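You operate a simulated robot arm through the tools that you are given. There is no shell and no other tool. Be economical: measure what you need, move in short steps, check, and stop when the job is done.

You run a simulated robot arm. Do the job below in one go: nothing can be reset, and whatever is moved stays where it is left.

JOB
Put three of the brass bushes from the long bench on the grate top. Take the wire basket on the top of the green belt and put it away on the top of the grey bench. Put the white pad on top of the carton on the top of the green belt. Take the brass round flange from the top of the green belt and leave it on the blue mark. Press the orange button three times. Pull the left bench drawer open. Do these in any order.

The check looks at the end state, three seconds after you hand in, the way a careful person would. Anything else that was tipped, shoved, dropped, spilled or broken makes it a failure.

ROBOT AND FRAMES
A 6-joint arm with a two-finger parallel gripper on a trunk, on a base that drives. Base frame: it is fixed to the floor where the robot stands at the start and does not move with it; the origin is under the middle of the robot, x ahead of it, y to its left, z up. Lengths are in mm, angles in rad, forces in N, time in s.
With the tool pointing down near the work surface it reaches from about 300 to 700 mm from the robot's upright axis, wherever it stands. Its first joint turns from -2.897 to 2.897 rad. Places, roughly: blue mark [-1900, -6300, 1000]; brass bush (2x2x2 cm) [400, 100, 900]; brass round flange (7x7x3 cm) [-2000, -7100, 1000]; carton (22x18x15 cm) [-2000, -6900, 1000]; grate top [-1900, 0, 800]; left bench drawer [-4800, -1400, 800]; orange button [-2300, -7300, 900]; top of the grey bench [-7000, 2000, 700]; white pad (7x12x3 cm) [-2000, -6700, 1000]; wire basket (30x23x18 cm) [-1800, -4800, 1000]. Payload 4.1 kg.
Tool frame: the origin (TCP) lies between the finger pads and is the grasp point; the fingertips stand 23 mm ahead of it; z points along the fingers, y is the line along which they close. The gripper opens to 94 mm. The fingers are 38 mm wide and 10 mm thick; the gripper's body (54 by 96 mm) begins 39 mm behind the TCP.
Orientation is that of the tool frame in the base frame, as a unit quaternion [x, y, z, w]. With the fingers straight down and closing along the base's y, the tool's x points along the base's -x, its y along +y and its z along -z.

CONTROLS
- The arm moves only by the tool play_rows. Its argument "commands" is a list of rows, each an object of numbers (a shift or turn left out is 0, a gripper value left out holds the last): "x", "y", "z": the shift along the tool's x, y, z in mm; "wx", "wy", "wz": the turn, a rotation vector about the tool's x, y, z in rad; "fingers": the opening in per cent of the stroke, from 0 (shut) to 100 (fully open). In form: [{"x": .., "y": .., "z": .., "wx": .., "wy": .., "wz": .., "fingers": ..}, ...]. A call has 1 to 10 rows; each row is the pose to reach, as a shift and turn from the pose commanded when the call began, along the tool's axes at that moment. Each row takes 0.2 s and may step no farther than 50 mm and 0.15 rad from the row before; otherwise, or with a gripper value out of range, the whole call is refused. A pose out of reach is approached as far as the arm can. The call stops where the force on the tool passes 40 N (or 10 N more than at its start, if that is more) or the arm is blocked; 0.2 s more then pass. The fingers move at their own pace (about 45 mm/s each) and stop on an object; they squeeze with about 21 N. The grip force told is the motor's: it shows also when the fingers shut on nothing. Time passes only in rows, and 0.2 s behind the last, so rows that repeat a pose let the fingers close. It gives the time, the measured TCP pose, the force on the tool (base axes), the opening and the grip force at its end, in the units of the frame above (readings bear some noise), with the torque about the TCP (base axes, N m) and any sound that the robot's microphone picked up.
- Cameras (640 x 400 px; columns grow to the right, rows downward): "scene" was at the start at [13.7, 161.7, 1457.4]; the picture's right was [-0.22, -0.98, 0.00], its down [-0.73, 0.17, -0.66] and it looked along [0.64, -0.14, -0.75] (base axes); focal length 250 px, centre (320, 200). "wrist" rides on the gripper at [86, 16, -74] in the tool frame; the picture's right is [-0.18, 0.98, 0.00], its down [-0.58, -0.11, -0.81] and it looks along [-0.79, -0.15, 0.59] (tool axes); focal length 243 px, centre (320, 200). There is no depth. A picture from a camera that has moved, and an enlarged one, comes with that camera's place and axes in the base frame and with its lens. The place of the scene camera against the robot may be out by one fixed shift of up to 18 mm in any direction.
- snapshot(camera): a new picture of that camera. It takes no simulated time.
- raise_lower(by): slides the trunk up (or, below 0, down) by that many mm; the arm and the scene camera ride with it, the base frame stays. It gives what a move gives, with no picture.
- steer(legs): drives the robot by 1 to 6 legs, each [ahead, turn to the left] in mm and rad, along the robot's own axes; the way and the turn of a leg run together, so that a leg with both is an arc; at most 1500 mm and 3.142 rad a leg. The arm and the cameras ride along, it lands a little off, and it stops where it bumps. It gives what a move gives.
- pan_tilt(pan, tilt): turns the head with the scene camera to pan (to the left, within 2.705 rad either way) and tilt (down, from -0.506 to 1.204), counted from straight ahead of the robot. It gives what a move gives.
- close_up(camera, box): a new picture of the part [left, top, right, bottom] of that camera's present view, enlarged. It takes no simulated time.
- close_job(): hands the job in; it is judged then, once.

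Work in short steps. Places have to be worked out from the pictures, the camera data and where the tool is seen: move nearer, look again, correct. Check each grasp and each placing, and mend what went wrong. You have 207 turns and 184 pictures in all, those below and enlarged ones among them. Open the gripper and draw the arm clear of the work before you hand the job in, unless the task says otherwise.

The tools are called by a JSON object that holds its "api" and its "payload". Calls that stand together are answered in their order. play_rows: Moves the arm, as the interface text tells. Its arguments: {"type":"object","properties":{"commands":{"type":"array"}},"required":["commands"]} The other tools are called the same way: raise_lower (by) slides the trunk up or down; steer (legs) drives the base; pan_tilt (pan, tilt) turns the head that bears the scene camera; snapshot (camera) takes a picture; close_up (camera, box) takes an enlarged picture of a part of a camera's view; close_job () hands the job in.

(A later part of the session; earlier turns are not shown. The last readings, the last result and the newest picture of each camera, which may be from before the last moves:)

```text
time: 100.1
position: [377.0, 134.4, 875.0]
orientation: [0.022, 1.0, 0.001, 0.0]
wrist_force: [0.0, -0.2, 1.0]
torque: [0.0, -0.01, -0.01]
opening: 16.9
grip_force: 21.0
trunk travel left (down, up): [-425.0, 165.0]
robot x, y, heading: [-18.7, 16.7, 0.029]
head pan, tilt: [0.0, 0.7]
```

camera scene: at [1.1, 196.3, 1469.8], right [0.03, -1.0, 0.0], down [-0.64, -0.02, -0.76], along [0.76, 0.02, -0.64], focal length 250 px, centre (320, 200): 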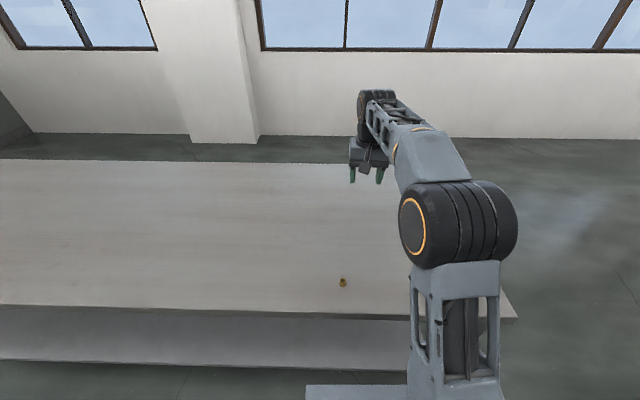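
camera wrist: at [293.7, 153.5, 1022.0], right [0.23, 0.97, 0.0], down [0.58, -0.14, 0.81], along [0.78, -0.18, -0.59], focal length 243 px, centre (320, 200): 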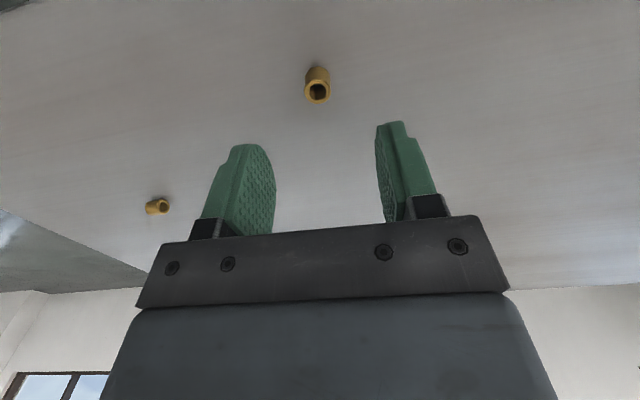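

Gripped. I lift gently and extend ahead by 130 mm.

{"api": "play_rows", "payload": {"commands": [{"z": -8}, {"z": -25}, {"z": -50}, {"z": -75}, {"z": -105}, {"z": -135}, {"x": -30, "z": -165}, {"x": -65, "z": -195}, {"x": -100, "z": -215}, {"x": -130, "z": -222}]}}

{"api": "steer", "payload": {"legs": [[-600, 0], [0, 3.1], [580, 0]]}}

```text
time: 102.3
position: [508.5, 126.1, 1095.0]
orientation: [0.022, 1.0, 0.001, -0.001]
wrist_force: [-0.1, -0.6, 0.2]
torque: [0.02, 0.02, 0.02]
opening: 16.7
grip_force: 21.2
trunk travel left (down, up): [-425.0, 165.0]
robot x, y, heading: [-17.2, 15.8, 0.028]
head pan, tilt: [0.0, 0.7]
```

```text
time: 116.0
position: [-1730.2, -126.1, 1095.2]
orientation: [1.0, -0.022, 0.0, 0.001]
wrist_force: [0.2, -0.6, 0.3]
torque: [0.02, -0.04, 0.03]
opening: 16.6
grip_force: 21.0
trunk travel left (down, up): [-425.0, 165.0]
robot x, y, heading: [-1203.5, -15.3, -3.113]
head pan, tilt: [0.0, 0.7]
```

I move to y ≈ -32 (two bars from the first bush) and descend.

{"api": "play_rows", "payload": {"commands": [{"x": -1, "y": -31, "z": 5, "wz": -0.044}, {"x": -1, "y": -62, "z": 10, "wz": -0.044}, {"x": -2, "y": -94, "z": 20, "wz": -0.044}, {"x": -2, "y": -94, "z": 60, "wz": -0.044}, {"x": -2, "y": -94, "z": 100, "wz": -0.044}, {"x": -2, "y": -94, "z": 140, "wz": -0.044}, {"x": -2, "y": -94, "z": 170, "wz": -0.044}, {"x": -2, "y": -94, "z": 170, "wz": -0.044}]}}

{"api": "close_up", "payload": {"camera": "wrist", "box": [200, 0, 440, 150]}}

```text
time: 117.8
position: [-1729.7, -31.1, 928.1]
orientation: [1.0, 0.0, 0.0, 0.0]
wrist_force: [-0.6, 0.2, -0.3]
torque: [0.03, -0.02, 0.01]
opening: 16.4
grip_force: 21.1
trunk travel left (down, up): [-425.0, 165.0]
robot x, y, heading: [-1204.4, -13.9, -3.116]
head pan, tilt: [0.0, 0.7]
```

```text
2.67 times, centred on (320, 75) of wrist
camera zoom: at [-1643.1, -47.4, 1001.7], right [-0.18, -0.98, 0.0], down [-0.58, 0.11, 0.81], along [-0.79, 0.15, -0.59], focal length 647 px, centre (320, 533)
```

zoom: 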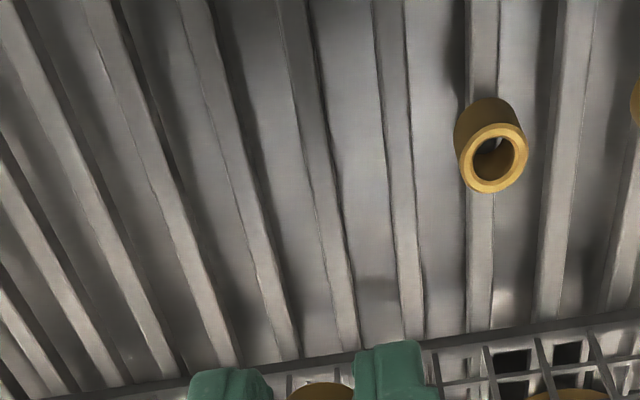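

A bar is right under again. I descend to just above contact and check.

{"api": "play_rows", "payload": {"commands": [{"z": 45}, {"z": 80}, {"z": 97}, {"z": 101}, {"z": 101}]}}

{"api": "close_up", "payload": {"camera": "wrist", "box": [220, 50, 420, 175]}}

```text
time: 119.0
position: [-1729.1, -33.4, 825.1]
orientation: [1.0, 0.001, 0.0, 0.001]
wrist_force: [-0.2, -0.2, -0.2]
torque: [0.0, -0.04, -0.05]
opening: 16.7
grip_force: 20.5
trunk travel left (down, up): [-425.0, 165.0]
robot x, y, heading: [-1208.7, -12.7, -3.113]
head pan, tilt: [0.0, 0.7]
```

```text
3.20 times, centred on (320, 112) of wrist
camera zoom: at [-1642.6, -48.6, 899.4], right [-0.18, -0.98, 0.0], down [-0.58, 0.11, 0.81], along [-0.79, 0.15, -0.59], focal length 776 px, centre (320, 480)
```

zoom: 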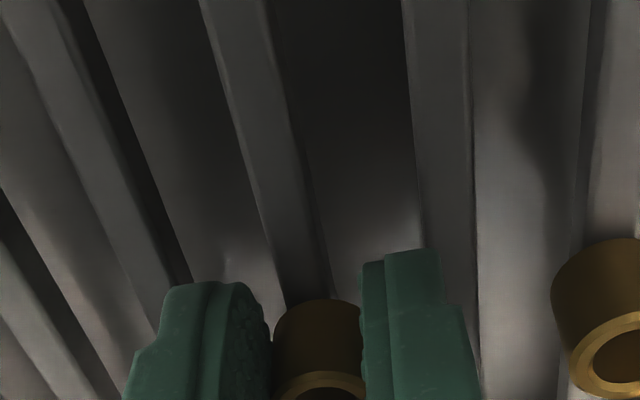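

Shift 1.2 mm and lower to contact.

{"api": "play_rows", "payload": {"commands": [{"y": -1.2}, {"y": -1.2, "z": 1.5}, {"y": -1.2, "z": 3}, {"y": -1.2, "z": 4.5}, {"y": -1.2, "z": 5.5}, {"y": -1.2, "z": 5.5}]}}

{"api": "close_up", "payload": {"camera": "wrist", "box": [220, 50, 420, 175]}}

```text
time: 120.3
position: [-1729.2, -30.6, 823.6]
orientation: [1.0, 0.001, -0.006, 0.0]
wrist_force: [2.8, 0.2, 18.3]
torque: [0.08, -0.15, -0.06]
opening: 16.7
grip_force: 20.6
trunk travel left (down, up): [-425.0, 165.0]
robot x, y, heading: [-1204.8, -16.9, -3.113]
head pan, tilt: [0.0, 0.7]
stopped in row 6: the force on the tool passed its limit (the readings are from after the stop); the commanded pose is now the measured one
```

```text
3.20 times, centred on (320, 112) of wrist
camera zoom: at [-1643.1, -47.3, 896.4], right [-0.18, -0.98, 0.0], down [-0.57, 0.11, 0.81], along [-0.8, 0.15, -0.58], focal length 776 px, centre (320, 480)
```

zoom: 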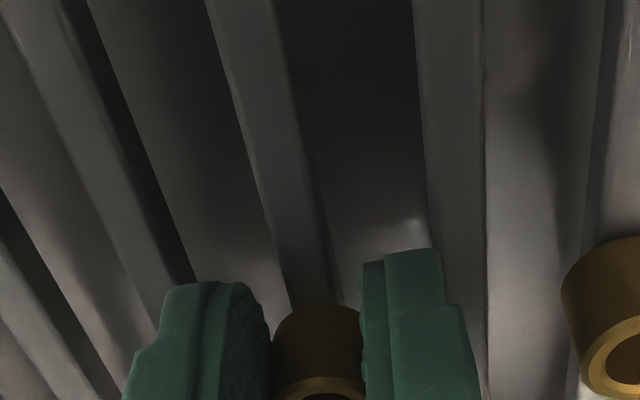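

Aligned. I unload slightly and release a little.

{"api": "play_rows", "payload": {"commands": [{"z": -0.6, "fingers": 18}, {"z": -0.6, "fingers": 20}, {"z": -0.6, "fingers": 22}, {"z": -0.6, "fingers": 25}, {"z": -0.6, "fingers": 27}, {"z": -2, "fingers": 28}]}}

{"api": "close_up", "payload": {"camera": "wrist", "box": [220, 50, 420, 175]}}

```text
time: 121.7
position: [-1730.4, -31.7, 823.0]
orientation: [1.0, 0.002, -0.004, 0.001]
wrist_force: [-6.5, -11.8, 17.5]
torque: [-0.06, -0.15, -0.17]
opening: 21.2
grip_force: 0.1
trunk travel left (down, up): [-425.0, 165.0]
robot x, y, heading: [-1204.6, -15.5, -3.111]
head pan, tilt: [0.0, 0.7]
```

```text
3.20 times, centred on (320, 112) of wrist
camera zoom: at [-1643.5, -49.2, 896.7], right [-0.18, -0.98, 0.0], down [-0.58, 0.11, 0.81], along [-0.8, 0.15, -0.59], focal length 776 px, centre (320, 480)
```

zoom: 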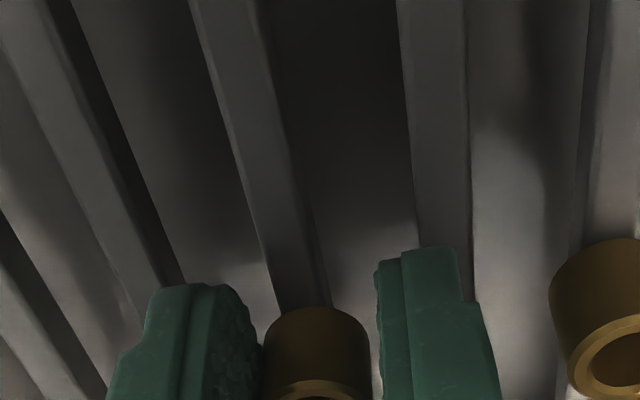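

The fingers seem wedged between bars. I raise in small steps so they can open.

{"api": "play_rows", "payload": {"commands": [{"z": -1.5, "fingers": 28}, {"z": -3}, {"z": -4}, {"z": -5}, {"z": -5}]}}

{"api": "close_up", "payload": {"camera": "wrist", "box": [220, 50, 420, 175]}}

```text
time: 122.9
position: [-1729.1, -31.5, 829.1]
orientation: [1.0, -0.001, -0.003, 0.0]
wrist_force: [0.6, -0.4, 0.4]
torque: [0.0, 0.02, -0.02]
opening: 26.4
grip_force: 0.0
trunk travel left (down, up): [-425.0, 165.0]
robot x, y, heading: [-1206.6, -16.1, -3.116]
head pan, tilt: [0.0, 0.7]
```

```text
3.20 times, centred on (320, 112) of wrist
camera zoom: at [-1643.5, -47.4, 901.8], right [-0.18, -0.98, 0.0], down [-0.58, 0.11, 0.81], along [-0.8, 0.15, -0.59], focal length 776 px, centre (320, 480)
```

zoom: 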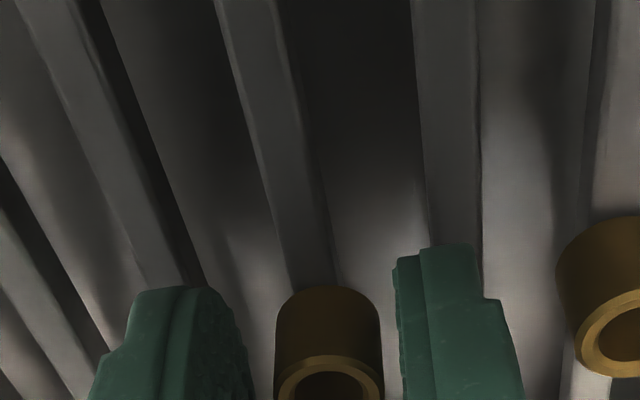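

The bush stands free between the pads. I lift clear.

{"api": "play_rows", "payload": {"commands": [{"z": -8}, {"z": -20}, {"z": -45}, {"z": -85}, {"z": -125}, {"z": -170}, {"z": -215}, {"z": -265}]}}

{"api": "close_up", "payload": {"camera": "wrist", "box": [200, 0, 440, 150]}}

{"api": "steer", "payload": {"legs": [[-400, 0]]}}

{"api": "pan_tilt", "payload": {"pan": 1.4, "tilt": 0.35}}

{"api": "snapshot", "payload": {"camera": "scene"}}

```text
time: 124.7
position: [-1727.8, -34.5, 1093.0]
orientation: [1.0, 0.0, -0.002, 0.001]
wrist_force: [0.7, -0.6, 0.3]
torque: [-0.03, -0.02, -0.02]
opening: 26.2
grip_force: 0.1
trunk travel left (down, up): [-425.0, 165.0]
robot x, y, heading: [-1203.1, -17.4, -3.113]
head pan, tilt: [0.0, 0.7]
```

```text
2.67 times, centred on (320, 75) of wrist
camera zoom: at [-1641.1, -49.6, 1166.9], right [-0.18, -0.98, 0.0], down [-0.58, 0.11, 0.81], along [-0.8, 0.15, -0.59], focal length 647 px, centre (320, 533)
```

zoom: 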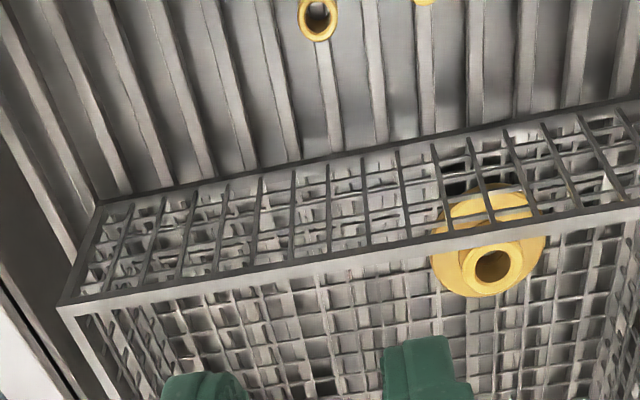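

```text
time: 127.1
position: [-1329.1, -20.7, 1092.9]
orientation: [1.0, 0.001, -0.003, 0.001]
wrist_force: [-0.2, -1.3, -0.1]
torque: [0.02, 0.01, 0.0]
opening: 26.2
grip_force: 0.2
trunk travel left (down, up): [-425.0, 165.0]
robot x, y, heading: [-808.5, -5.4, -3.108]
head pan, tilt: [0.0, 0.7]
```

```text
time: 128.7
position: [-1330.2, -21.9, 1092.2]
orientation: [1.0, 0.001, -0.003, 0.001]
wrist_force: [0.7, 0.6, -0.1]
torque: [-0.01, 0.01, 0.03]
opening: 26.6
grip_force: 0.1
trunk travel left (down, up): [-425.0, 165.0]
robot x, y, heading: [-809.0, -4.8, -3.114]
head pan, tilt: [1.4, 0.351]
```

```text
141 pictures are left
camera scene: at [-759.0, -248.0, 1501.2], right [-0.99, 0.14, 0.0], down [0.05, 0.34, -0.94], along [-0.13, -0.93, -0.34], focal length 250 px, centre (320, 200)
```

scene: 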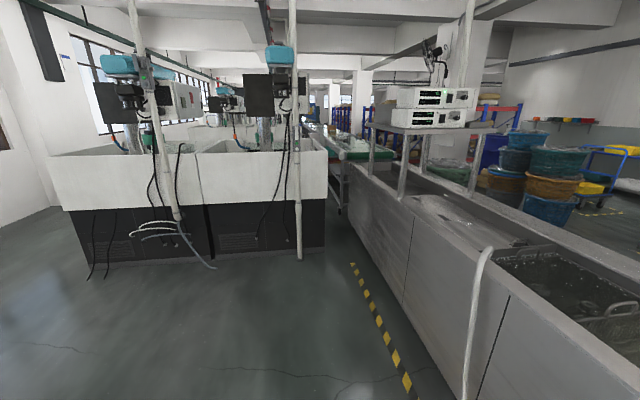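

All three bushes stand on the grate. The gap toward the belt on this side looks too narrow, so I'll go round the sink's +y end, passing beyond the floor tray, and work from the -x aisle.

{"api": "pan_tilt", "payload": {"pan": 0.0, "tilt": 0.45}}

{"api": "steer", "payload": {"legs": [[0, -1.6], [1400, 0], [1000, 0], [0, 1.57]]}}

{"api": "snapshot", "payload": {"camera": "scene"}}

```text
time: 130.2
position: [-1329.7, -23.2, 1092.7]
orientation: [1.0, 0.0, -0.003, 0.0]
wrist_force: [0.5, 0.4, 0.4]
torque: [0.01, 0.0, 0.02]
opening: 26.4
grip_force: 0.0
trunk travel left (down, up): [-425.0, 165.0]
robot x, y, heading: [-807.6, -1.3, -3.109]
head pan, tilt: [0.0, 0.45]
```

```text
time: 149.9
position: [-1251.8, 2449.8, 1093.2]
orientation: [0.999, -0.038, -0.003, 0.001]
wrist_force: [0.0, -0.1, 0.1]
torque: [-0.01, 0.01, 0.03]
opening: 26.4
grip_force: 0.0
trunk travel left (down, up): [-425.0, 165.0]
robot x, y, heading: [-729.8, 2426.8, 3.096]
head pan, tilt: [0.0, 0.45]
```

```text
140 pictures are left
camera scene: at [-772.7, 2273.9, 1492.0], right [0.05, 1.0, 0.0], down [0.43, -0.02, -0.9], along [-0.9, 0.04, -0.44], focal length 250 px, centre (320, 200)
```

scene: 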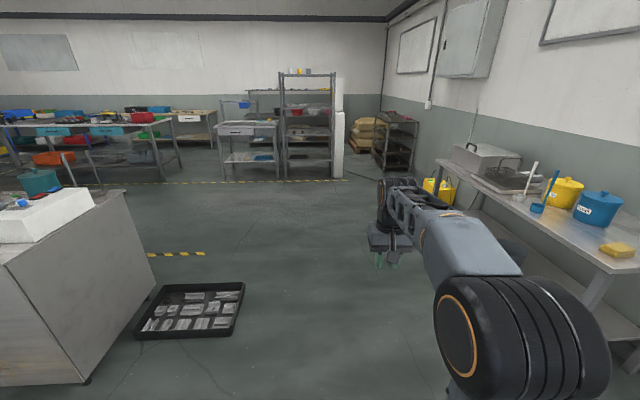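

Clear way ahead, with the tray well to the left. I drive west to x ≈ -3600, turn left and head south.

{"api": "steer", "payload": {"legs": [[1430, 0], [1430, 0], [0, 1.6], [1300, 0]]}}

{"api": "snapshot", "payload": {"camera": "scene"}}

```text
time: 173.8
position: [-3648.7, 778.0, 1092.2]
orientation: [0.728, 0.686, -0.001, 0.003]
wrist_force: [-0.2, -0.3, -0.3]
torque: [0.0, 0.01, 0.0]
opening: 26.3
grip_force: 0.0
trunk travel left (down, up): [-425.0, 165.0]
robot x, y, heading: [-3635.5, 1304.3, -1.606]
head pan, tilt: [0.0, 0.45]
```

```text
139 pictures are left
camera scene: at [-3472.6, 1275.6, 1492.0], right [-1.0, 0.03, 0.0], down [0.01, 0.43, -0.9], along [-0.03, -0.9, -0.44], focal length 250 px, centre (320, 200)
```

scene: 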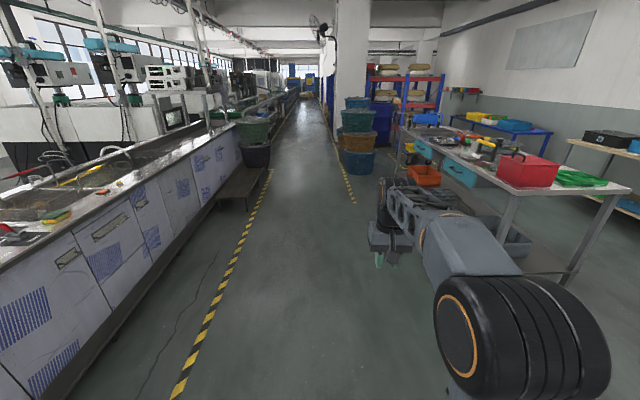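

The aisle is clear. I go to y ≈ -1350 and turn right to face the drawer bench.

{"api": "steer", "payload": {"legs": [[1350, 0], [1350, 0], [0, -1.54]]}}

{"api": "snapshot", "payload": {"camera": "scene"}}

```text
time: 190.6
position: [-4239.0, -1359.9, 1091.9]
orientation: [1.0, -0.023, -0.003, 0.001]
wrist_force: [0.5, -0.1, -0.7]
torque: [-0.02, -0.01, 0.04]
opening: 26.3
grip_force: 0.1
trunk travel left (down, up): [-425.0, 165.0]
robot x, y, heading: [-3715.6, -1368.3, 3.121]
head pan, tilt: [0.0, 0.45]
```

```text
138 pictures are left
camera scene: at [-3754.4, -1520.6, 1492.0], right [0.02, 1.0, 0.0], down [0.44, -0.01, -0.9], along [-0.9, 0.02, -0.44], focal length 250 px, centre (320, 200)
```

scene: 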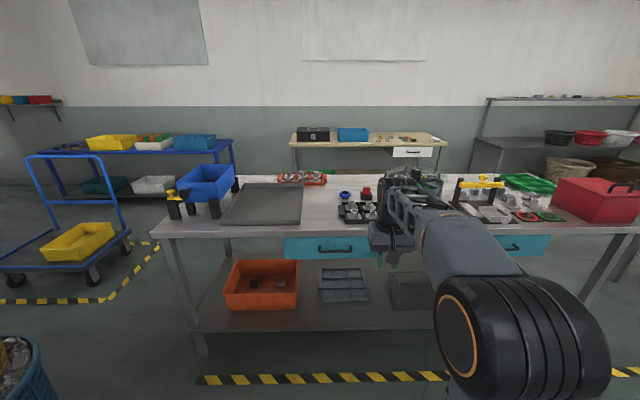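

The left teal drawer with a black handle is at about (330,247). I zoom in on the handle.

{"api": "close_up", "payload": {"camera": "scene", "box": [270, 220, 390, 295]}}

```text
5.33 times, centred on (330, 258) of scene
camera zoom: at [-3754.4, -1520.6, 1492.0], right [0.02, 1.0, 0.0], down [0.44, -0.01, -0.9], along [-0.9, 0.02, -0.44], focal length 1336 px, centre (267, -107)
```

zoom: 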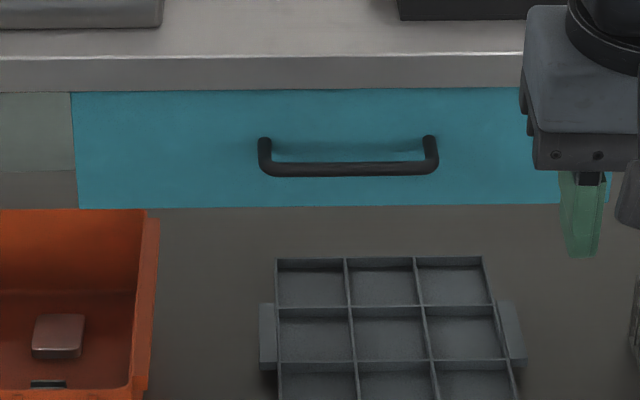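

Handle bar ends at zoom (265..432, 170): centre near [-4647,-1416,~800], horizontal. I'll turn the tool to point forward with fingers closing vertically; first the roll by 90°, with fingers open.

{"api": "play_rows", "payload": {"commands": [{"wz": 0.15, "fingers": 70}, {"wz": 0.3}, {"wz": 0.45}, {"wz": 0.6}, {"wz": 0.75}, {"wz": 0.9}, {"wz": 1.05}, {"wz": 1.2}, {"wz": 1.35}, {"wz": 1.5}]}}

{"api": "play_rows", "payload": {"commands": [{"wx": -0.15}, {"wx": -0.3}, {"wx": -0.45}, {"wx": -0.6}, {"wx": -0.75}, {"wx": -0.9}, {"wx": -1.05}, {"wx": -1.2}, {"wx": -1.35}, {"wx": -1.5}]}}

```text
time: 192.8
position: [-4238.8, -1360.6, 1092.5]
orientation: [0.714, -0.7, -0.001, 0.003]
wrist_force: [0.0, -0.9, 0.6]
torque: [0.0, 0.01, 0.01]
opening: 65.9
grip_force: 0.1
trunk travel left (down, up): [-425.0, 165.0]
robot x, y, heading: [-3715.2, -1367.1, 3.126]
head pan, tilt: [0.0, 0.45]
```

```text
time: 194.9
position: [-4237.6, -1361.8, 1093.4]
orientation: [0.522, -0.508, -0.477, 0.491]
wrist_force: [-0.7, 0.4, 0.2]
torque: [-0.02, -0.01, 0.01]
opening: 66.0
grip_force: 0.1
out of reach, approached as far as the arm can: row 8
trunk travel left (down, up): [-425.0, 165.0]
robot x, y, heading: [-3713.6, -1367.2, 3.124]
head pan, tilt: [0.0, 0.45]
```

The tool points at the bench. I lower the trunk, shift sideways toward the handle, and look with the wrist camera.

{"api": "raise_lower", "payload": {"by": -290}}

{"api": "play_rows", "payload": {"commands": [{"x": 27, "wx": -0.03}, {"x": 54, "wx": -0.06}, {"x": 54, "wx": -0.06}]}}

{"api": "snapshot", "payload": {"camera": "wrist"}}

{"api": "snapshot", "payload": {"camera": "scene"}}

```text
time: 197.9
position: [-4238.9, -1360.4, 802.1]
orientation: [0.522, -0.51, -0.477, 0.49]
wrist_force: [-0.6, 0.3, 0.4]
torque: [-0.02, 0.01, -0.02]
opening: 65.9
grip_force: 0.0
trunk travel left (down, up): [-135.0, 455.0]
robot x, y, heading: [-3717.3, -1368.0, 3.122]
head pan, tilt: [0.0, 0.45]
```

```text
time: 198.7
position: [-4239.0, -1414.3, 802.3]
orientation: [0.507, -0.495, -0.493, 0.505]
wrist_force: [0.2, 0.1, -0.5]
torque: [0.02, 0.0, -0.02]
opening: 65.8
grip_force: 0.1
trunk travel left (down, up): [-135.0, 455.0]
robot x, y, heading: [-3715.5, -1368.7, 3.123]
head pan, tilt: [0.0, 0.45]
```

```text
136 pictures are left
camera wrist: at [-4162.1, -1500.0, 819.0], right [-0.01, 0.18, 0.98], down [0.79, 0.6, -0.11], along [-0.61, 0.78, -0.15], focal length 243 px, centre (320, 200)
```

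wrist: 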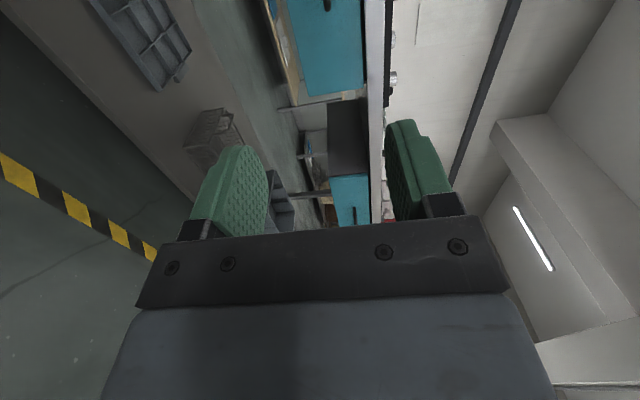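

```text
135 pictures are left
camera scene: at [-3754.3, -1520.6, 1202.0], right [0.02, 1.0, 0.0], down [0.44, -0.01, -0.9], along [-0.9, 0.02, -0.44], focal length 250 px, centre (320, 200)
```

scene: 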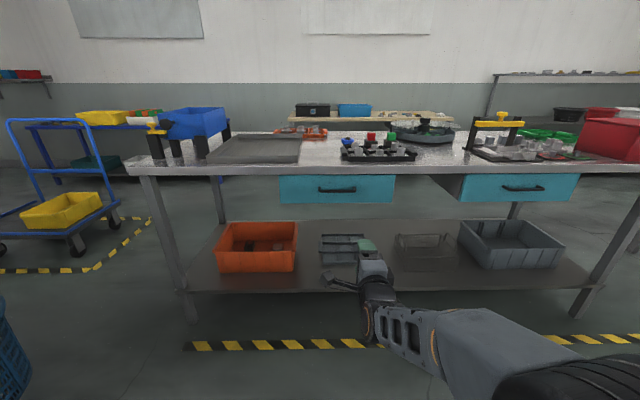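

I zoom on the handle from this lower height to triangulate it.

{"api": "close_up", "payload": {"camera": "scene", "box": [280, 150, 400, 225]}}

```text
5.33 times, centred on (340, 188) of scene
camera zoom: at [-3754.3, -1520.6, 1202.0], right [0.02, 1.0, 0.0], down [0.44, -0.01, -0.9], along [-0.9, 0.02, -0.44], focal length 1336 px, centre (213, 267)
```

zoom: 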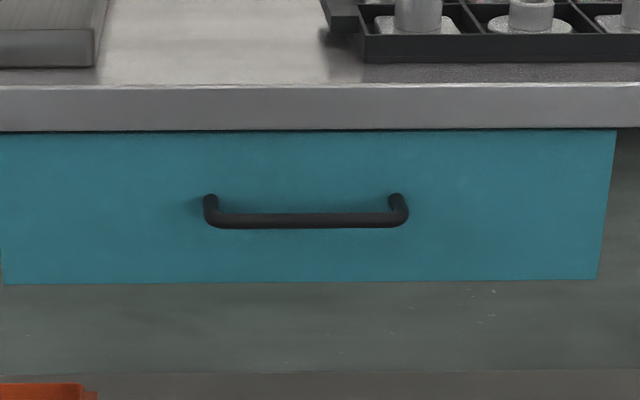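

Triangulated: bar centre ≈ [-4641,-1417,811], about 32 mm off the drawer face. I drive 300 mm closer.

{"api": "steer", "payload": {"legs": [[290, 0]]}}

{"api": "play_rows", "payload": {"commands": [{"x": 5, "y": 8}, {"x": 5, "y": 8}]}}

{"api": "snapshot", "payload": {"camera": "wrist"}}

{"api": "snapshot", "payload": {"camera": "scene"}}

```text
time: 200.7
position: [-4528.5, -1408.0, 802.4]
orientation: [0.506, -0.496, -0.492, 0.506]
wrist_force: [-0.4, 0.4, -0.4]
torque: [0.03, -0.01, -0.03]
opening: 65.7
grip_force: 0.1
trunk travel left (down, up): [-135.0, 455.0]
robot x, y, heading: [-4004.6, -1359.3, 3.117]
head pan, tilt: [0.0, 0.45]
```

```text
time: 201.3
position: [-4526.4, -1413.6, 811.0]
orientation: [0.506, -0.496, -0.492, 0.505]
wrist_force: [0.0, 0.5, 0.7]
torque: [0.03, -0.02, -0.01]
opening: 65.8
grip_force: 0.1
trunk travel left (down, up): [-135.0, 455.0]
robot x, y, heading: [-4008.6, -1363.3, 3.118]
head pan, tilt: [0.0, 0.45]
```

```text
133 pictures are left
camera wrist: at [-4451.7, -1499.2, 826.7], right [-0.01, 0.19, 0.98], down [0.79, 0.6, -0.11], along [-0.61, 0.78, -0.15], focal length 243 px, centre (320, 200)
```

wrist: 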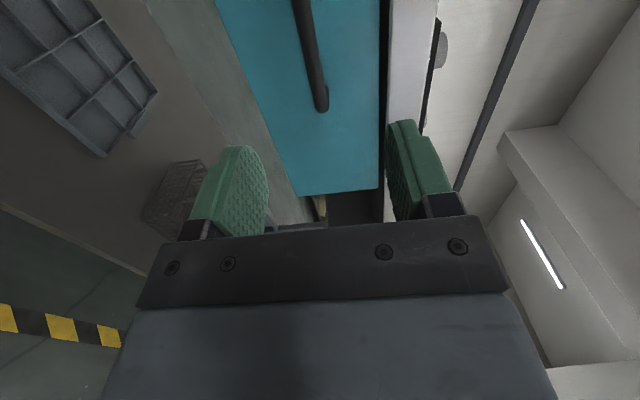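

```text
132 pictures are left
camera scene: at [-4044.7, -1514.9, 1202.0], right [0.02, 1.0, 0.0], down [0.44, -0.01, -0.9], along [-0.9, 0.02, -0.44], focal length 250 px, centre (320, 200)
```

scene: 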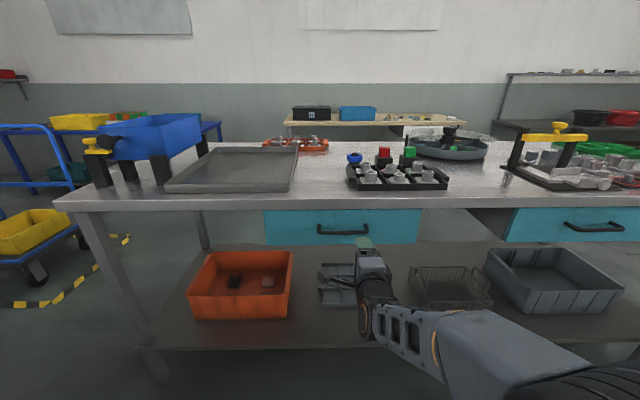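

The fingertip's place in the scene picture shows the camera's shift is about -20 in base y regardless of heading, so the handle centre is near y -1455, agreeing with the wrist view. I shift there and look again.

{"api": "play_rows", "payload": {"commands": [{"x": 20, "y": -2}, {"x": 40, "y": -4}, {"x": 40, "y": -4, "z": 30}, {"x": 40, "y": -4, "z": 50}, {"x": 40, "y": -4, "z": 50}]}}

{"api": "snapshot", "payload": {"camera": "wrist"}}

{"api": "close_up", "payload": {"camera": "scene", "box": [260, 190, 420, 290]}}

```text
time: 202.5
position: [-4577.5, -1454.2, 805.3]
orientation: [0.507, -0.496, -0.493, 0.505]
wrist_force: [0.0, 0.9, 0.1]
torque: [0.0, 0.02, -0.04]
opening: 66.0
grip_force: 0.0
trunk travel left (down, up): [-135.0, 455.0]
robot x, y, heading: [-4007.5, -1361.9, 3.124]
head pan, tilt: [0.0, 0.45]
```

```text
131 pictures are left
camera wrist: at [-4502.1, -1538.8, 822.9], right [-0.01, 0.19, 0.98], down [0.79, 0.6, -0.11], along [-0.61, 0.78, -0.15], focal length 243 px, centre (320, 200)
```

wrist: 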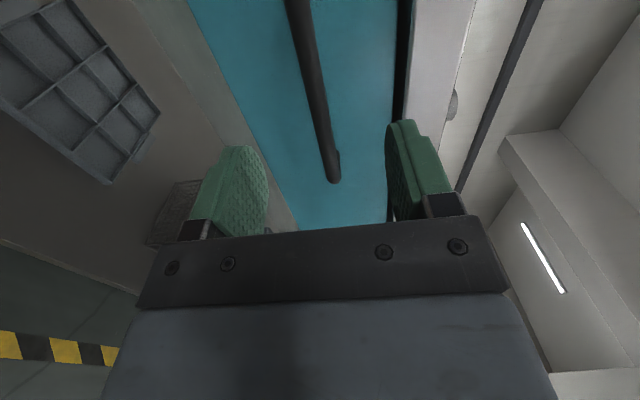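

```text
4.00 times, centred on (340, 240) of scene
camera zoom: at [-4044.7, -1514.9, 1202.0], right [0.02, 1.0, 0.0], down [0.44, -0.01, -0.9], along [-0.9, 0.02, -0.44], focal length 1002 px, centre (240, 40)
```

zoom: 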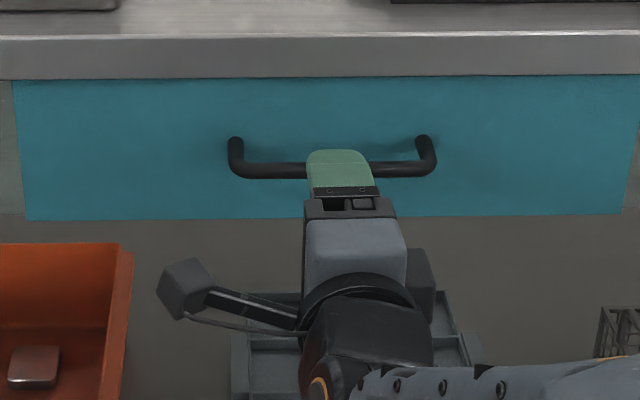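

Centred. Wrist triangulation puts the bar at x ≈ -4662, z ≈ 803. I advance 76 mm and close.

{"api": "play_rows", "payload": {"commands": [{"z": 25, "y": -2}, {"z": 50, "y": -2}, {"z": 65, "y": -2}, {"z": 76, "y": -2}, {"z": 76, "y": -2}]}}

{"api": "snapshot", "payload": {"camera": "wrist"}}

```text
time: 203.7
position: [-4654.3, -1455.7, 803.2]
orientation: [0.506, -0.496, -0.493, 0.505]
wrist_force: [0.4, 0.0, -0.9]
torque: [-0.04, 0.01, -0.01]
opening: 65.8
grip_force: 0.1
trunk travel left (down, up): [-135.0, 455.0]
robot x, y, heading: [-4007.0, -1359.4, 3.124]
head pan, tilt: [0.0, 0.45]
```

```text
129 pictures are left
camera wrist: at [-4578.0, -1540.6, 819.2], right [-0.01, 0.19, 0.98], down [0.79, 0.6, -0.11], along [-0.61, 0.78, -0.15], focal length 243 px, centre (320, 200)
```

wrist: 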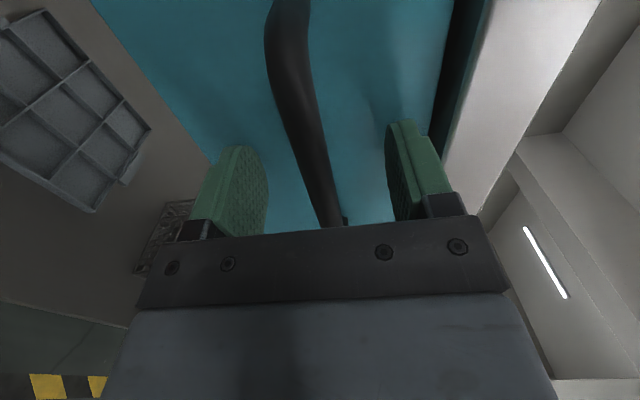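

The bar runs between the fingers. I close on it.

{"api": "play_rows", "payload": {"commands": [{"fingers": 0}, {"fingers": 0}, {"fingers": 0}, {"fingers": 0}, {"fingers": 0}, {"fingers": 0}]}}

{"api": "snapshot", "payload": {"camera": "wrist"}}

```text
time: 205.1
position: [-4653.0, -1455.5, 805.3]
orientation: [0.506, -0.494, -0.495, 0.505]
wrist_force: [-2.6, -0.4, 13.3]
torque: [0.34, -0.13, 0.04]
opening: 11.6
grip_force: 45.2
trunk travel left (down, up): [-135.0, 455.0]
robot x, y, heading: [-4004.3, -1363.1, 3.118]
head pan, tilt: [0.0, 0.45]
```

```text
128 pictures are left
camera wrist: at [-4577.4, -1540.6, 820.9], right [0.0, 0.19, 0.98], down [0.79, 0.6, -0.11], along [-0.61, 0.78, -0.15], focal length 243 px, centre (320, 200)
```

wrist: 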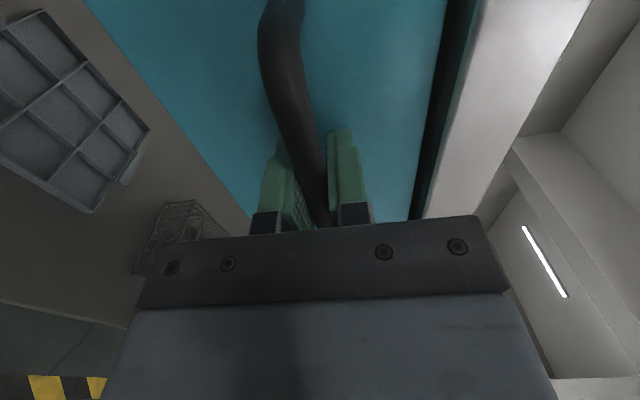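

Gripped on the bar (11.6 mm). I pull straight back along +x.

{"api": "play_rows", "payload": {"commands": [{"y": 1.5, "z": -15, "x": 0.3}, {"y": 1.5, "z": -35, "x": 0.8}, {"y": 1.5, "z": -55, "x": 1.2}, {"y": 1.5, "z": -80, "x": 1.8}, {"y": 1.5, "z": -105, "x": 2.3}, {"y": 1.5, "z": -130, "x": 2.9}, {"y": 1.5, "z": -150, "x": 3.3}, {"y": 1.5, "z": -150, "x": 3.3}]}}

{"api": "snapshot", "payload": {"camera": "scene"}}

```text
time: 206.9
position: [-4502.4, -1455.7, 805.6]
orientation: [0.506, -0.496, -0.493, 0.505]
wrist_force: [1.8, 3.6, 1.8]
torque: [0.23, -0.03, -0.87]
opening: 11.8
grip_force: 45.2
trunk travel left (down, up): [-135.0, 455.0]
robot x, y, heading: [-4008.1, -1359.4, 3.12]
head pan, tilt: [0.0, 0.45]
```

```text
127 pictures are left
camera scene: at [-4044.4, -1514.6, 1202.0], right [0.02, 1.0, 0.0], down [0.43, -0.01, -0.9], along [-0.9, 0.02, -0.43], focal length 250 px, centre (320, 200)
```

scene: 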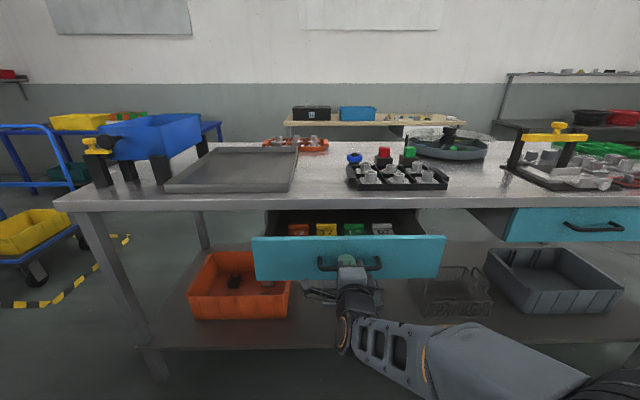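

The drawer slides out. I pull further toward its stop.

{"api": "play_rows", "payload": {"commands": [{"z": -20, "x": 0.4}, {"z": -40, "x": 0.9}, {"z": -60, "x": 1.3}, {"z": -80, "x": 1.8}, {"z": -100, "x": 2.2}, {"z": -100, "x": 2.2}]}}

```text
time: 207.7
position: [-4453.8, -1456.5, 805.1]
orientation: [0.51, -0.503, -0.49, 0.497]
wrist_force: [0.1, 4.6, -8.3]
torque: [-0.16, 0.1, 0.2]
opening: 11.9
grip_force: 45.2
out of reach, approached as far as the arm can: row 3, 4
trunk travel left (down, up): [-135.0, 455.0]
robot x, y, heading: [-4006.6, -1361.0, 3.116]
head pan, tilt: [0.0, 0.45]
stopped in row 4: the force on the tool passed its limit (the readings are from after the stop); the commanded pose is now the measured one
```

It stopped at about 200 mm, partly because the arm ran out of reach. I try a small backward drive to see if it opens further.

{"api": "steer", "payload": {"legs": [[-60, 0]]}}

{"api": "snapshot", "payload": {"camera": "scene"}}

```text
time: 209.0
position: [-4398.3, -1455.0, 805.0]
orientation: [0.509, -0.508, -0.491, 0.492]
wrist_force: [1.3, 9.8, -1.4]
torque: [-0.14, -0.03, 0.81]
opening: 11.6
grip_force: 45.0
trunk travel left (down, up): [-135.0, 455.0]
robot x, y, heading: [-3948.8, -1361.5, 3.11]
head pan, tilt: [0.0, 0.45]
stopped in leg 1: the force on the tool passed its limit (the readings are from after the stop); the commanded pose is now the measured one
```

```text
126 pictures are left
camera scene: at [-3987.5, -1514.9, 1202.3], right [0.03, 1.0, 0.0], down [0.43, -0.01, -0.9], along [-0.9, 0.03, -0.44], focal length 250 px, centre (320, 200)
```

scene: 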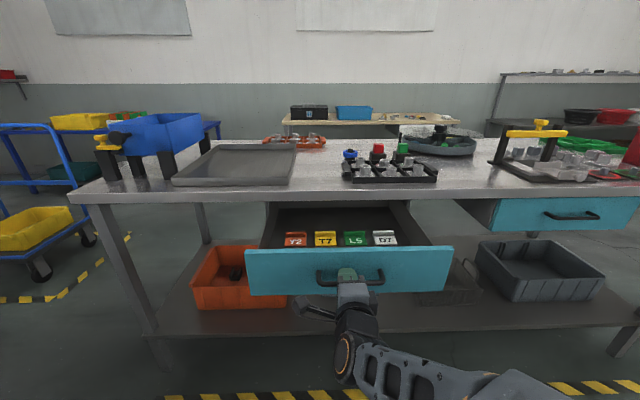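

The drawer is now open about 255 mm. That's well open; I release and back away.

{"api": "play_rows", "payload": {"commands": [{"fingers": 30}, {"fingers": 60}, {"fingers": 60}, {"fingers": 60}, {"fingers": 60}]}}

{"api": "steer", "payload": {"legs": [[-350, 0]]}}

{"api": "snapshot", "payload": {"camera": "scene"}}

```text
time: 210.2
position: [-4398.1, -1456.9, 804.6]
orientation: [0.509, -0.508, -0.491, 0.493]
wrist_force: [0.6, 0.3, 0.3]
torque: [-0.04, -0.02, 0.0]
opening: 56.4
grip_force: 0.0
trunk travel left (down, up): [-135.0, 455.0]
robot x, y, heading: [-3950.4, -1362.1, 3.113]
head pan, tilt: [0.0, 0.45]
```

```text
time: 212.5
position: [-4042.2, -1465.9, 804.1]
orientation: [0.508, -0.508, -0.491, 0.492]
wrist_force: [0.0, 0.2, -0.3]
torque: [-0.03, -0.03, -0.04]
opening: 56.4
grip_force: 0.1
trunk travel left (down, up): [-135.0, 455.0]
robot x, y, heading: [-3595.0, -1372.4, 3.109]
head pan, tilt: [0.0, 0.45]
```

```text
125 pictures are left
camera scene: at [-3632.7, -1526.0, 1202.0], right [0.03, 1.0, 0.0], down [0.44, -0.01, -0.9], along [-0.9, 0.03, -0.44], focal length 250 px, centre (320, 200)
```

scene: 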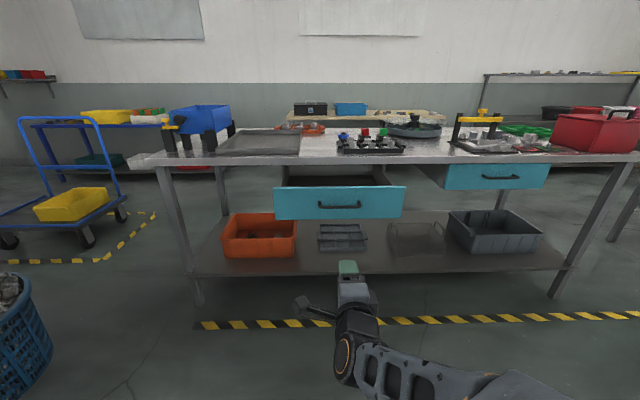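

Drawer is open. I raise the trunk, turn left toward the belt side aisle, and drive partway.

{"api": "raise_lower", "payload": {"by": 290}}

{"api": "steer", "payload": {"legs": [[0, 1.73], [1100, 0]]}}

{"api": "snapshot", "payload": {"camera": "scene"}}

```text
time: 215.4
position: [-4043.8, -1467.0, 1094.6]
orientation: [0.509, -0.508, -0.491, 0.492]
wrist_force: [0.4, 0.5, 0.7]
torque: [0.04, 0.02, 0.04]
opening: 56.4
grip_force: 0.1
trunk travel left (down, up): [-425.0, 165.0]
robot x, y, heading: [-3589.1, -1375.3, 3.11]
head pan, tilt: [0.0, 0.45]
```

```text
time: 225.1
position: [-3359.3, -2887.7, 1093.9]
orientation: [0.718, 0.039, 0.037, 0.694]
wrist_force: [0.2, -0.2, -0.9]
torque: [-0.03, 0.02, -0.01]
opening: 56.6
grip_force: 0.0
trunk travel left (down, up): [-425.0, 165.0]
robot x, y, heading: [-3497.0, -2449.0, -1.493]
head pan, tilt: [0.0, 0.45]
```

```text
124 pictures are left
camera scene: at [-3333.4, -2457.1, 1492.0], right [-1.0, -0.08, 0.0], down [-0.03, 0.43, -0.9], along [0.07, -0.9, -0.44], focal length 250 px, centre (320, 200)
```

scene: 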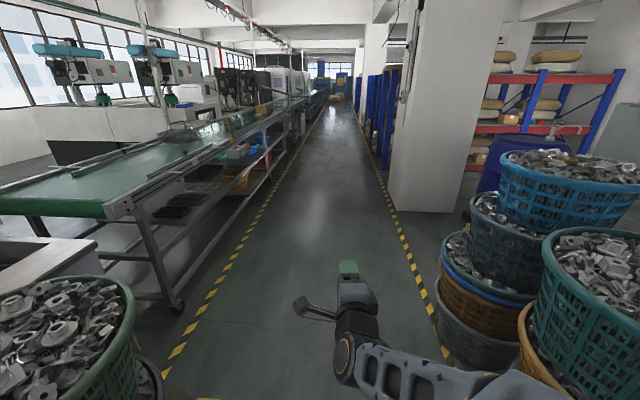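

The belt is on the left (edge x ≈ -2180). I drive to y ≈ -4750 and turn left to face the belt and the wire basket.

{"api": "steer", "payload": {"legs": [[1150, 0], [1150, 0], [0, 1.49]]}}

{"api": "snapshot", "payload": {"camera": "scene"}}

```text
time: 240.0
position: [-2864.7, -4640.4, 1094.6]
orientation: [0.503, 0.513, 0.496, 0.487]
wrist_force: [0.5, 1.2, 1.0]
torque: [0.02, -0.02, 0.02]
opening: 56.3
grip_force: 0.1
trunk travel left (down, up): [-425.0, 165.0]
robot x, y, heading: [-3312.3, -4745.6, -0.014]
head pan, tilt: [0.0, 0.45]
```

```text
123 pictures are left
camera scene: at [-3281.4, -4564.8, 1492.0], right [-0.01, -1.0, 0.0], down [-0.44, 0.01, -0.9], along [0.9, -0.01, -0.44], focal length 250 px, centre (320, 200)
```

scene: 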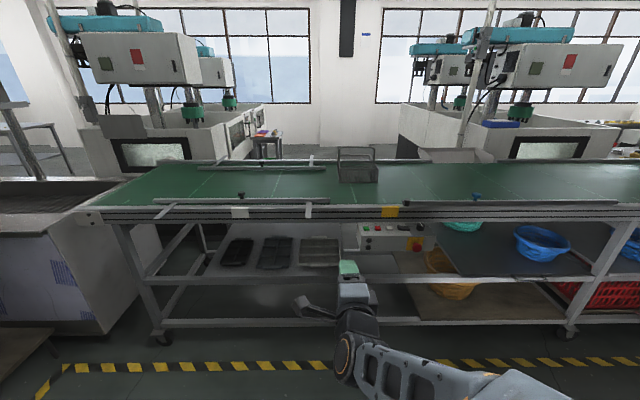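

The wire basket stands on the belt near (357,168). I zoom in to see how to grip it.

{"api": "close_up", "payload": {"camera": "scene", "box": [300, 130, 420, 205]}}

{"api": "close_up", "payload": {"camera": "scene", "box": [340, 195, 460, 270]}}

```text
5.33 times, centred on (360, 168) of scene
camera zoom: at [-3281.4, -4564.8, 1492.0], right [-0.01, -1.0, 0.0], down [-0.44, 0.01, -0.9], along [0.9, -0.01, -0.44], focal length 1336 px, centre (107, 373)
```

zoom: 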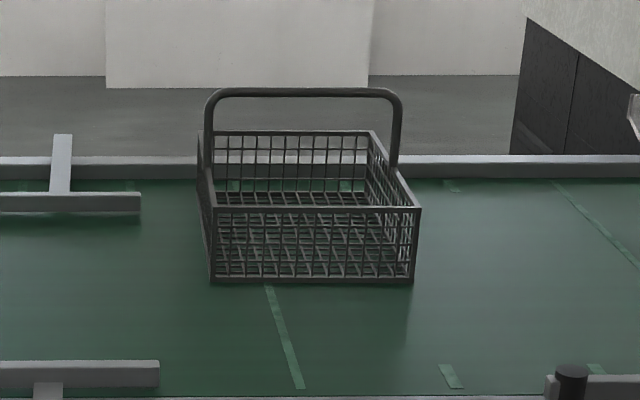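

```text
5.33 times, centred on (400, 232) of scene
camera zoom: at [-3281.4, -4564.8, 1492.0], right [-0.01, -1.0, 0.0], down [-0.44, 0.01, -0.9], along [0.9, -0.01, -0.44], focal length 1336 px, centre (-107, 27)
```

zoom: 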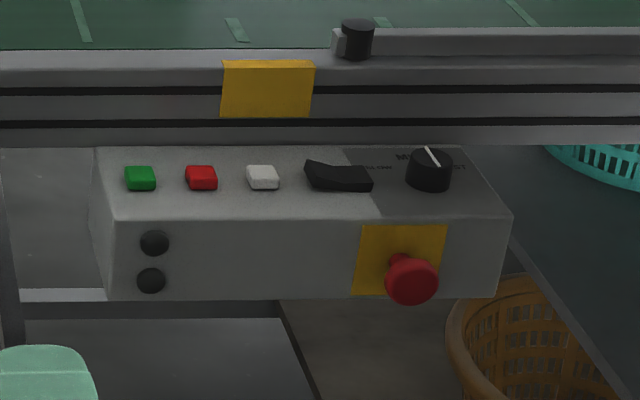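

The basket has a bail handle along y at about [-1795,-4820], top z ≈ 1123; belt z ≈ 943. I pitch the tool down again (fingers closing along x), raise the trunk, and drive nearer.

{"api": "play_rows", "payload": {"commands": [{"wx": 0.15}, {"wx": 0.3}, {"wx": 0.45}, {"wx": 0.6}, {"wx": 0.75}, {"wx": 0.9}, {"wx": 1.05}, {"wx": 1.2}, {"wx": 1.35}, {"wx": 1.5}]}}

{"api": "raise_lower", "payload": {"by": 165}}

{"api": "steer", "payload": {"legs": [[600, 0]]}}

{"api": "snapshot", "payload": {"camera": "scene"}}

```text
time: 242.2
position: [-2872.8, -4634.3, 1066.2]
orientation: [0.695, 0.706, -0.024, 0.132]
wrist_force: [0.0, -0.2, 1.2]
torque: [0.01, 0.01, 0.0]
opening: 56.6
grip_force: 0.0
out of reach, approached as far as the arm can: row 7, 8, 9, 10
trunk travel left (down, up): [-425.0, 165.0]
robot x, y, heading: [-3311.5, -4741.9, -0.012]
head pan, tilt: [0.0, 0.45]
```

```text
time: 244.1
position: [-2872.9, -4633.7, 1230.3]
orientation: [0.695, 0.706, -0.024, 0.133]
wrist_force: [-0.6, -0.1, -0.9]
torque: [0.03, -0.03, -0.01]
opening: 56.3
grip_force: 0.1
trunk travel left (down, up): [-590.0, 0.0]
robot x, y, heading: [-3311.2, -4742.5, -0.014]
head pan, tilt: [0.0, 0.45]
```

```text
time: 247.5
position: [-2271.3, -4641.6, 1232.4]
orientation: [0.695, 0.706, -0.023, 0.133]
wrist_force: [-0.1, 0.3, -0.4]
torque: [0.01, -0.02, -0.02]
opening: 56.2
grip_force: 0.1
trunk travel left (down, up): [-590.0, 0.0]
robot x, y, heading: [-2711.5, -4749.1, -0.022]
head pan, tilt: [0.0, 0.45]
```

```text
120 pictures are left
camera scene: at [-2679.4, -4572.3, 1657.0], right [-0.01, -1.0, 0.0], down [-0.44, 0.01, -0.9], along [0.9, -0.01, -0.44], focal length 250 px, centre (320, 200)
```

scene: 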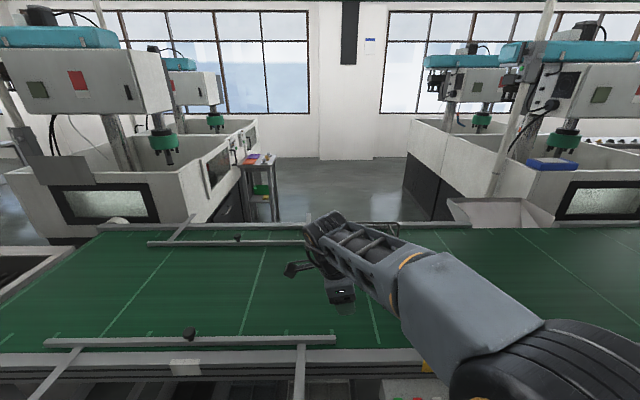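

The tool is still tilted ~15°, since the arm was folded too near. I extend it over the belt and level the tool at the same time.

{"api": "play_rows", "payload": {"commands": [{"x": -29, "y": 29, "z": 11, "wx": 0.04, "wy": 0.055}, {"x": -58, "y": 57, "z": 22, "wx": 0.08, "wy": 0.11}, {"x": -87, "y": 86, "z": 33, "wx": 0.12, "wy": 0.165}, {"x": -116, "y": 114, "z": 45, "wx": 0.155, "wy": 0.222}, {"x": -146, "y": 143, "z": 56, "wx": 0.155, "wy": 0.222}, {"x": -146, "y": 143, "z": 56, "wx": 0.155, "wy": 0.222}]}}

{"api": "snapshot", "payload": {"camera": "wrist"}}

```text
time: 248.9
position: [-2133.5, -4790.1, 1215.4]
orientation: [0.695, 0.705, -0.088, 0.105]
wrist_force: [0.3, -0.1, -0.1]
torque: [-0.03, -0.01, 0.05]
opening: 56.3
grip_force: 0.1
out of reach, approached as far as the arm can: row 1, 2, 3, 4, 5, 6
trunk travel left (down, up): [-590.0, 0.0]
robot x, y, heading: [-2712.1, -4752.8, -0.009]
head pan, tilt: [0.0, 0.45]
```

```text
119 pictures are left
camera wrist: at [-2121.1, -4687.1, 1264.4], right [0.98, -0.16, 0.07], down [-0.12, -0.34, 0.93], along [-0.12, -0.93, -0.36], focal length 243 px, centre (320, 200)
```

wrist: 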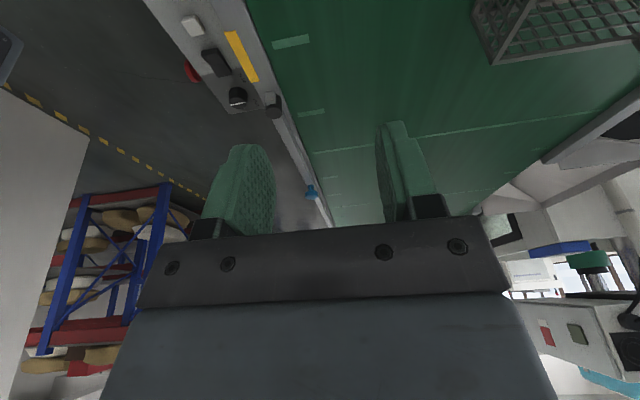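

Only a tilt about the forward axis remains. I try to level it again from here.

{"api": "play_rows", "payload": {"commands": [{"wy": 0.07}, {"wy": 0.14}, {"wy": 0.2}, {"wy": 0.27}, {"wy": 0.27}]}}

```text
time: 250.1
position: [-2133.9, -4790.3, 1216.5]
orientation: [0.695, 0.705, -0.089, 0.105]
wrist_force: [0.2, 0.2, 0.5]
torque: [0.02, 0.03, -0.01]
opening: 56.3
grip_force: 0.0
out of reach, approached as far as the arm can: row 1, 2, 3, 4, 5
trunk travel left (down, up): [-590.0, 0.0]
robot x, y, heading: [-2714.8, -4753.4, -0.019]
head pan, tilt: [0.0, 0.45]
```

It's at a joint limit. I test whether rolling about the tool axis frees it.

{"api": "play_rows", "payload": {"commands": [{"wz": -0.12}, {"wz": -0.24}, {"wz": -0.36}, {"wz": -0.48}, {"wz": -0.6}]}}

```text
time: 251.3
position: [-2134.1, -4791.0, 1214.1]
orientation: [0.455, 0.88, -0.115, 0.074]
wrist_force: [-0.1, -0.1, -0.3]
torque: [0.0, -0.05, 0.02]
opening: 56.4
grip_force: 0.1
trunk travel left (down, up): [-590.0, 0.0]
robot x, y, heading: [-2714.2, -4751.5, -0.013]
head pan, tilt: [0.0, 0.45]
```

Roll is free. I try levelling from here (wx -0.137, wy +0.24).

{"api": "play_rows", "payload": {"commands": [{"wx": -0.035, "wy": 0.06}, {"wx": -0.07, "wy": 0.12}, {"wx": -0.105, "wy": 0.18}, {"wx": -0.137, "wy": 0.24}, {"wx": -0.137, "wy": 0.24}]}}

```text
time: 252.5
position: [-2134.6, -4790.9, 1213.6]
orientation: [0.456, 0.88, -0.115, 0.074]
wrist_force: [1.0, 0.1, -0.3]
torque: [0.0, 0.02, 0.04]
opening: 56.3
grip_force: 0.0
out of reach, approached as far as the arm can: row 1, 2, 3, 4, 5
trunk travel left (down, up): [-590.0, 0.0]
robot x, y, heading: [-2714.5, -4750.8, -0.017]
head pan, tilt: [0.0, 0.45]
```

The wrist is on a flipped branch against a joint limit. I'll pitch the tool back up to horizontal (here with the arm nearly straight ahead) and then come down again cleanly.

{"api": "play_rows", "payload": {"commands": [{"wx": -0.11, "wy": -0.08, "wz": 0.04}, {"wx": -0.22, "wy": -0.16, "wz": 0.08}, {"wx": -0.33, "wy": -0.24, "wz": 0.12}, {"wx": -0.44, "wy": -0.32, "wz": 0.155}, {"wx": -0.55, "wy": -0.4, "wz": 0.19}, {"wx": -0.66, "wy": -0.475, "wz": 0.23}, {"wx": -0.77, "wy": -0.55, "wz": 0.27}, {"wx": -0.88, "wy": -0.63, "wz": 0.31}, {"wx": -0.99, "wy": -0.71, "wz": 0.345}, {"wx": -1.1, "wy": -0.79, "wz": 0.38}]}}

```text
time: 254.7
position: [-2134.0, -4790.2, 1212.9]
orientation: [0.422, 0.622, 0.205, 0.627]
wrist_force: [0.0, -0.5, -0.5]
torque: [-0.01, 0.02, -0.01]
opening: 56.3
grip_force: 0.0
trunk travel left (down, up): [-590.0, 0.0]
robot x, y, heading: [-2712.1, -4752.2, -0.014]
head pan, tilt: [0.0, 0.45]
```

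Now straighten the heading to dead ahead, staying slightly above the forearm line.

{"api": "play_rows", "payload": {"commands": [{"wx": -0.1, "wy": -0.073, "wz": 0.036}, {"wx": -0.15, "wy": -0.01, "wz": 0.02}, {"wx": -0.2, "wy": 0.06, "wz": 0.01}, {"wx": -0.24, "wy": 0.11, "wz": 0}, {"wx": -0.27, "wy": 0.147, "wz": 0}, {"wx": -0.27, "wy": 0.147, "wz": 0}]}}

```text
time: 256.1
position: [-2133.4, -4789.5, 1212.9]
orientation: [0.317, 0.634, 0.316, 0.631]
wrist_force: [0.2, -0.9, 0.0]
torque: [-0.02, -0.02, -0.02]
opening: 56.6
grip_force: 0.1
trunk travel left (down, up): [-590.0, 0.0]
robot x, y, heading: [-2709.5, -4751.2, -0.009]
head pan, tilt: [0.0, 0.45]
```

Exactly forward. I pitch down straight.

{"api": "play_rows", "payload": {"commands": [{"wx": 0.119, "wy": 0.089}, {"wx": 0.238, "wy": 0.178}, {"wx": 0.357, "wy": 0.267}, {"wx": 0.476, "wy": 0.356}, {"wx": 0.595, "wy": 0.445}, {"wx": 0.714, "wy": 0.534}, {"wx": 0.833, "wy": 0.623}, {"wx": 0.952, "wy": 0.712}, {"wx": 1.071, "wy": 0.801}, {"wx": 1.19, "wy": 0.89}]}}

```text
time: 258.3
position: [-2240.5, -4907.1, 1071.1]
orientation: [0.411, 0.883, 0.125, 0.191]
wrist_force: [0.5, 0.5, -0.4]
torque: [0.03, 0.01, 0.01]
opening: 56.4
grip_force: 0.1
out of reach, approached as far as the arm can: row 5, 6, 7, 8, 9, 10
trunk travel left (down, up): [-590.0, 0.0]
robot x, y, heading: [-2711.2, -4746.7, -0.012]
head pan, tilt: [0.0, 0.45]
```

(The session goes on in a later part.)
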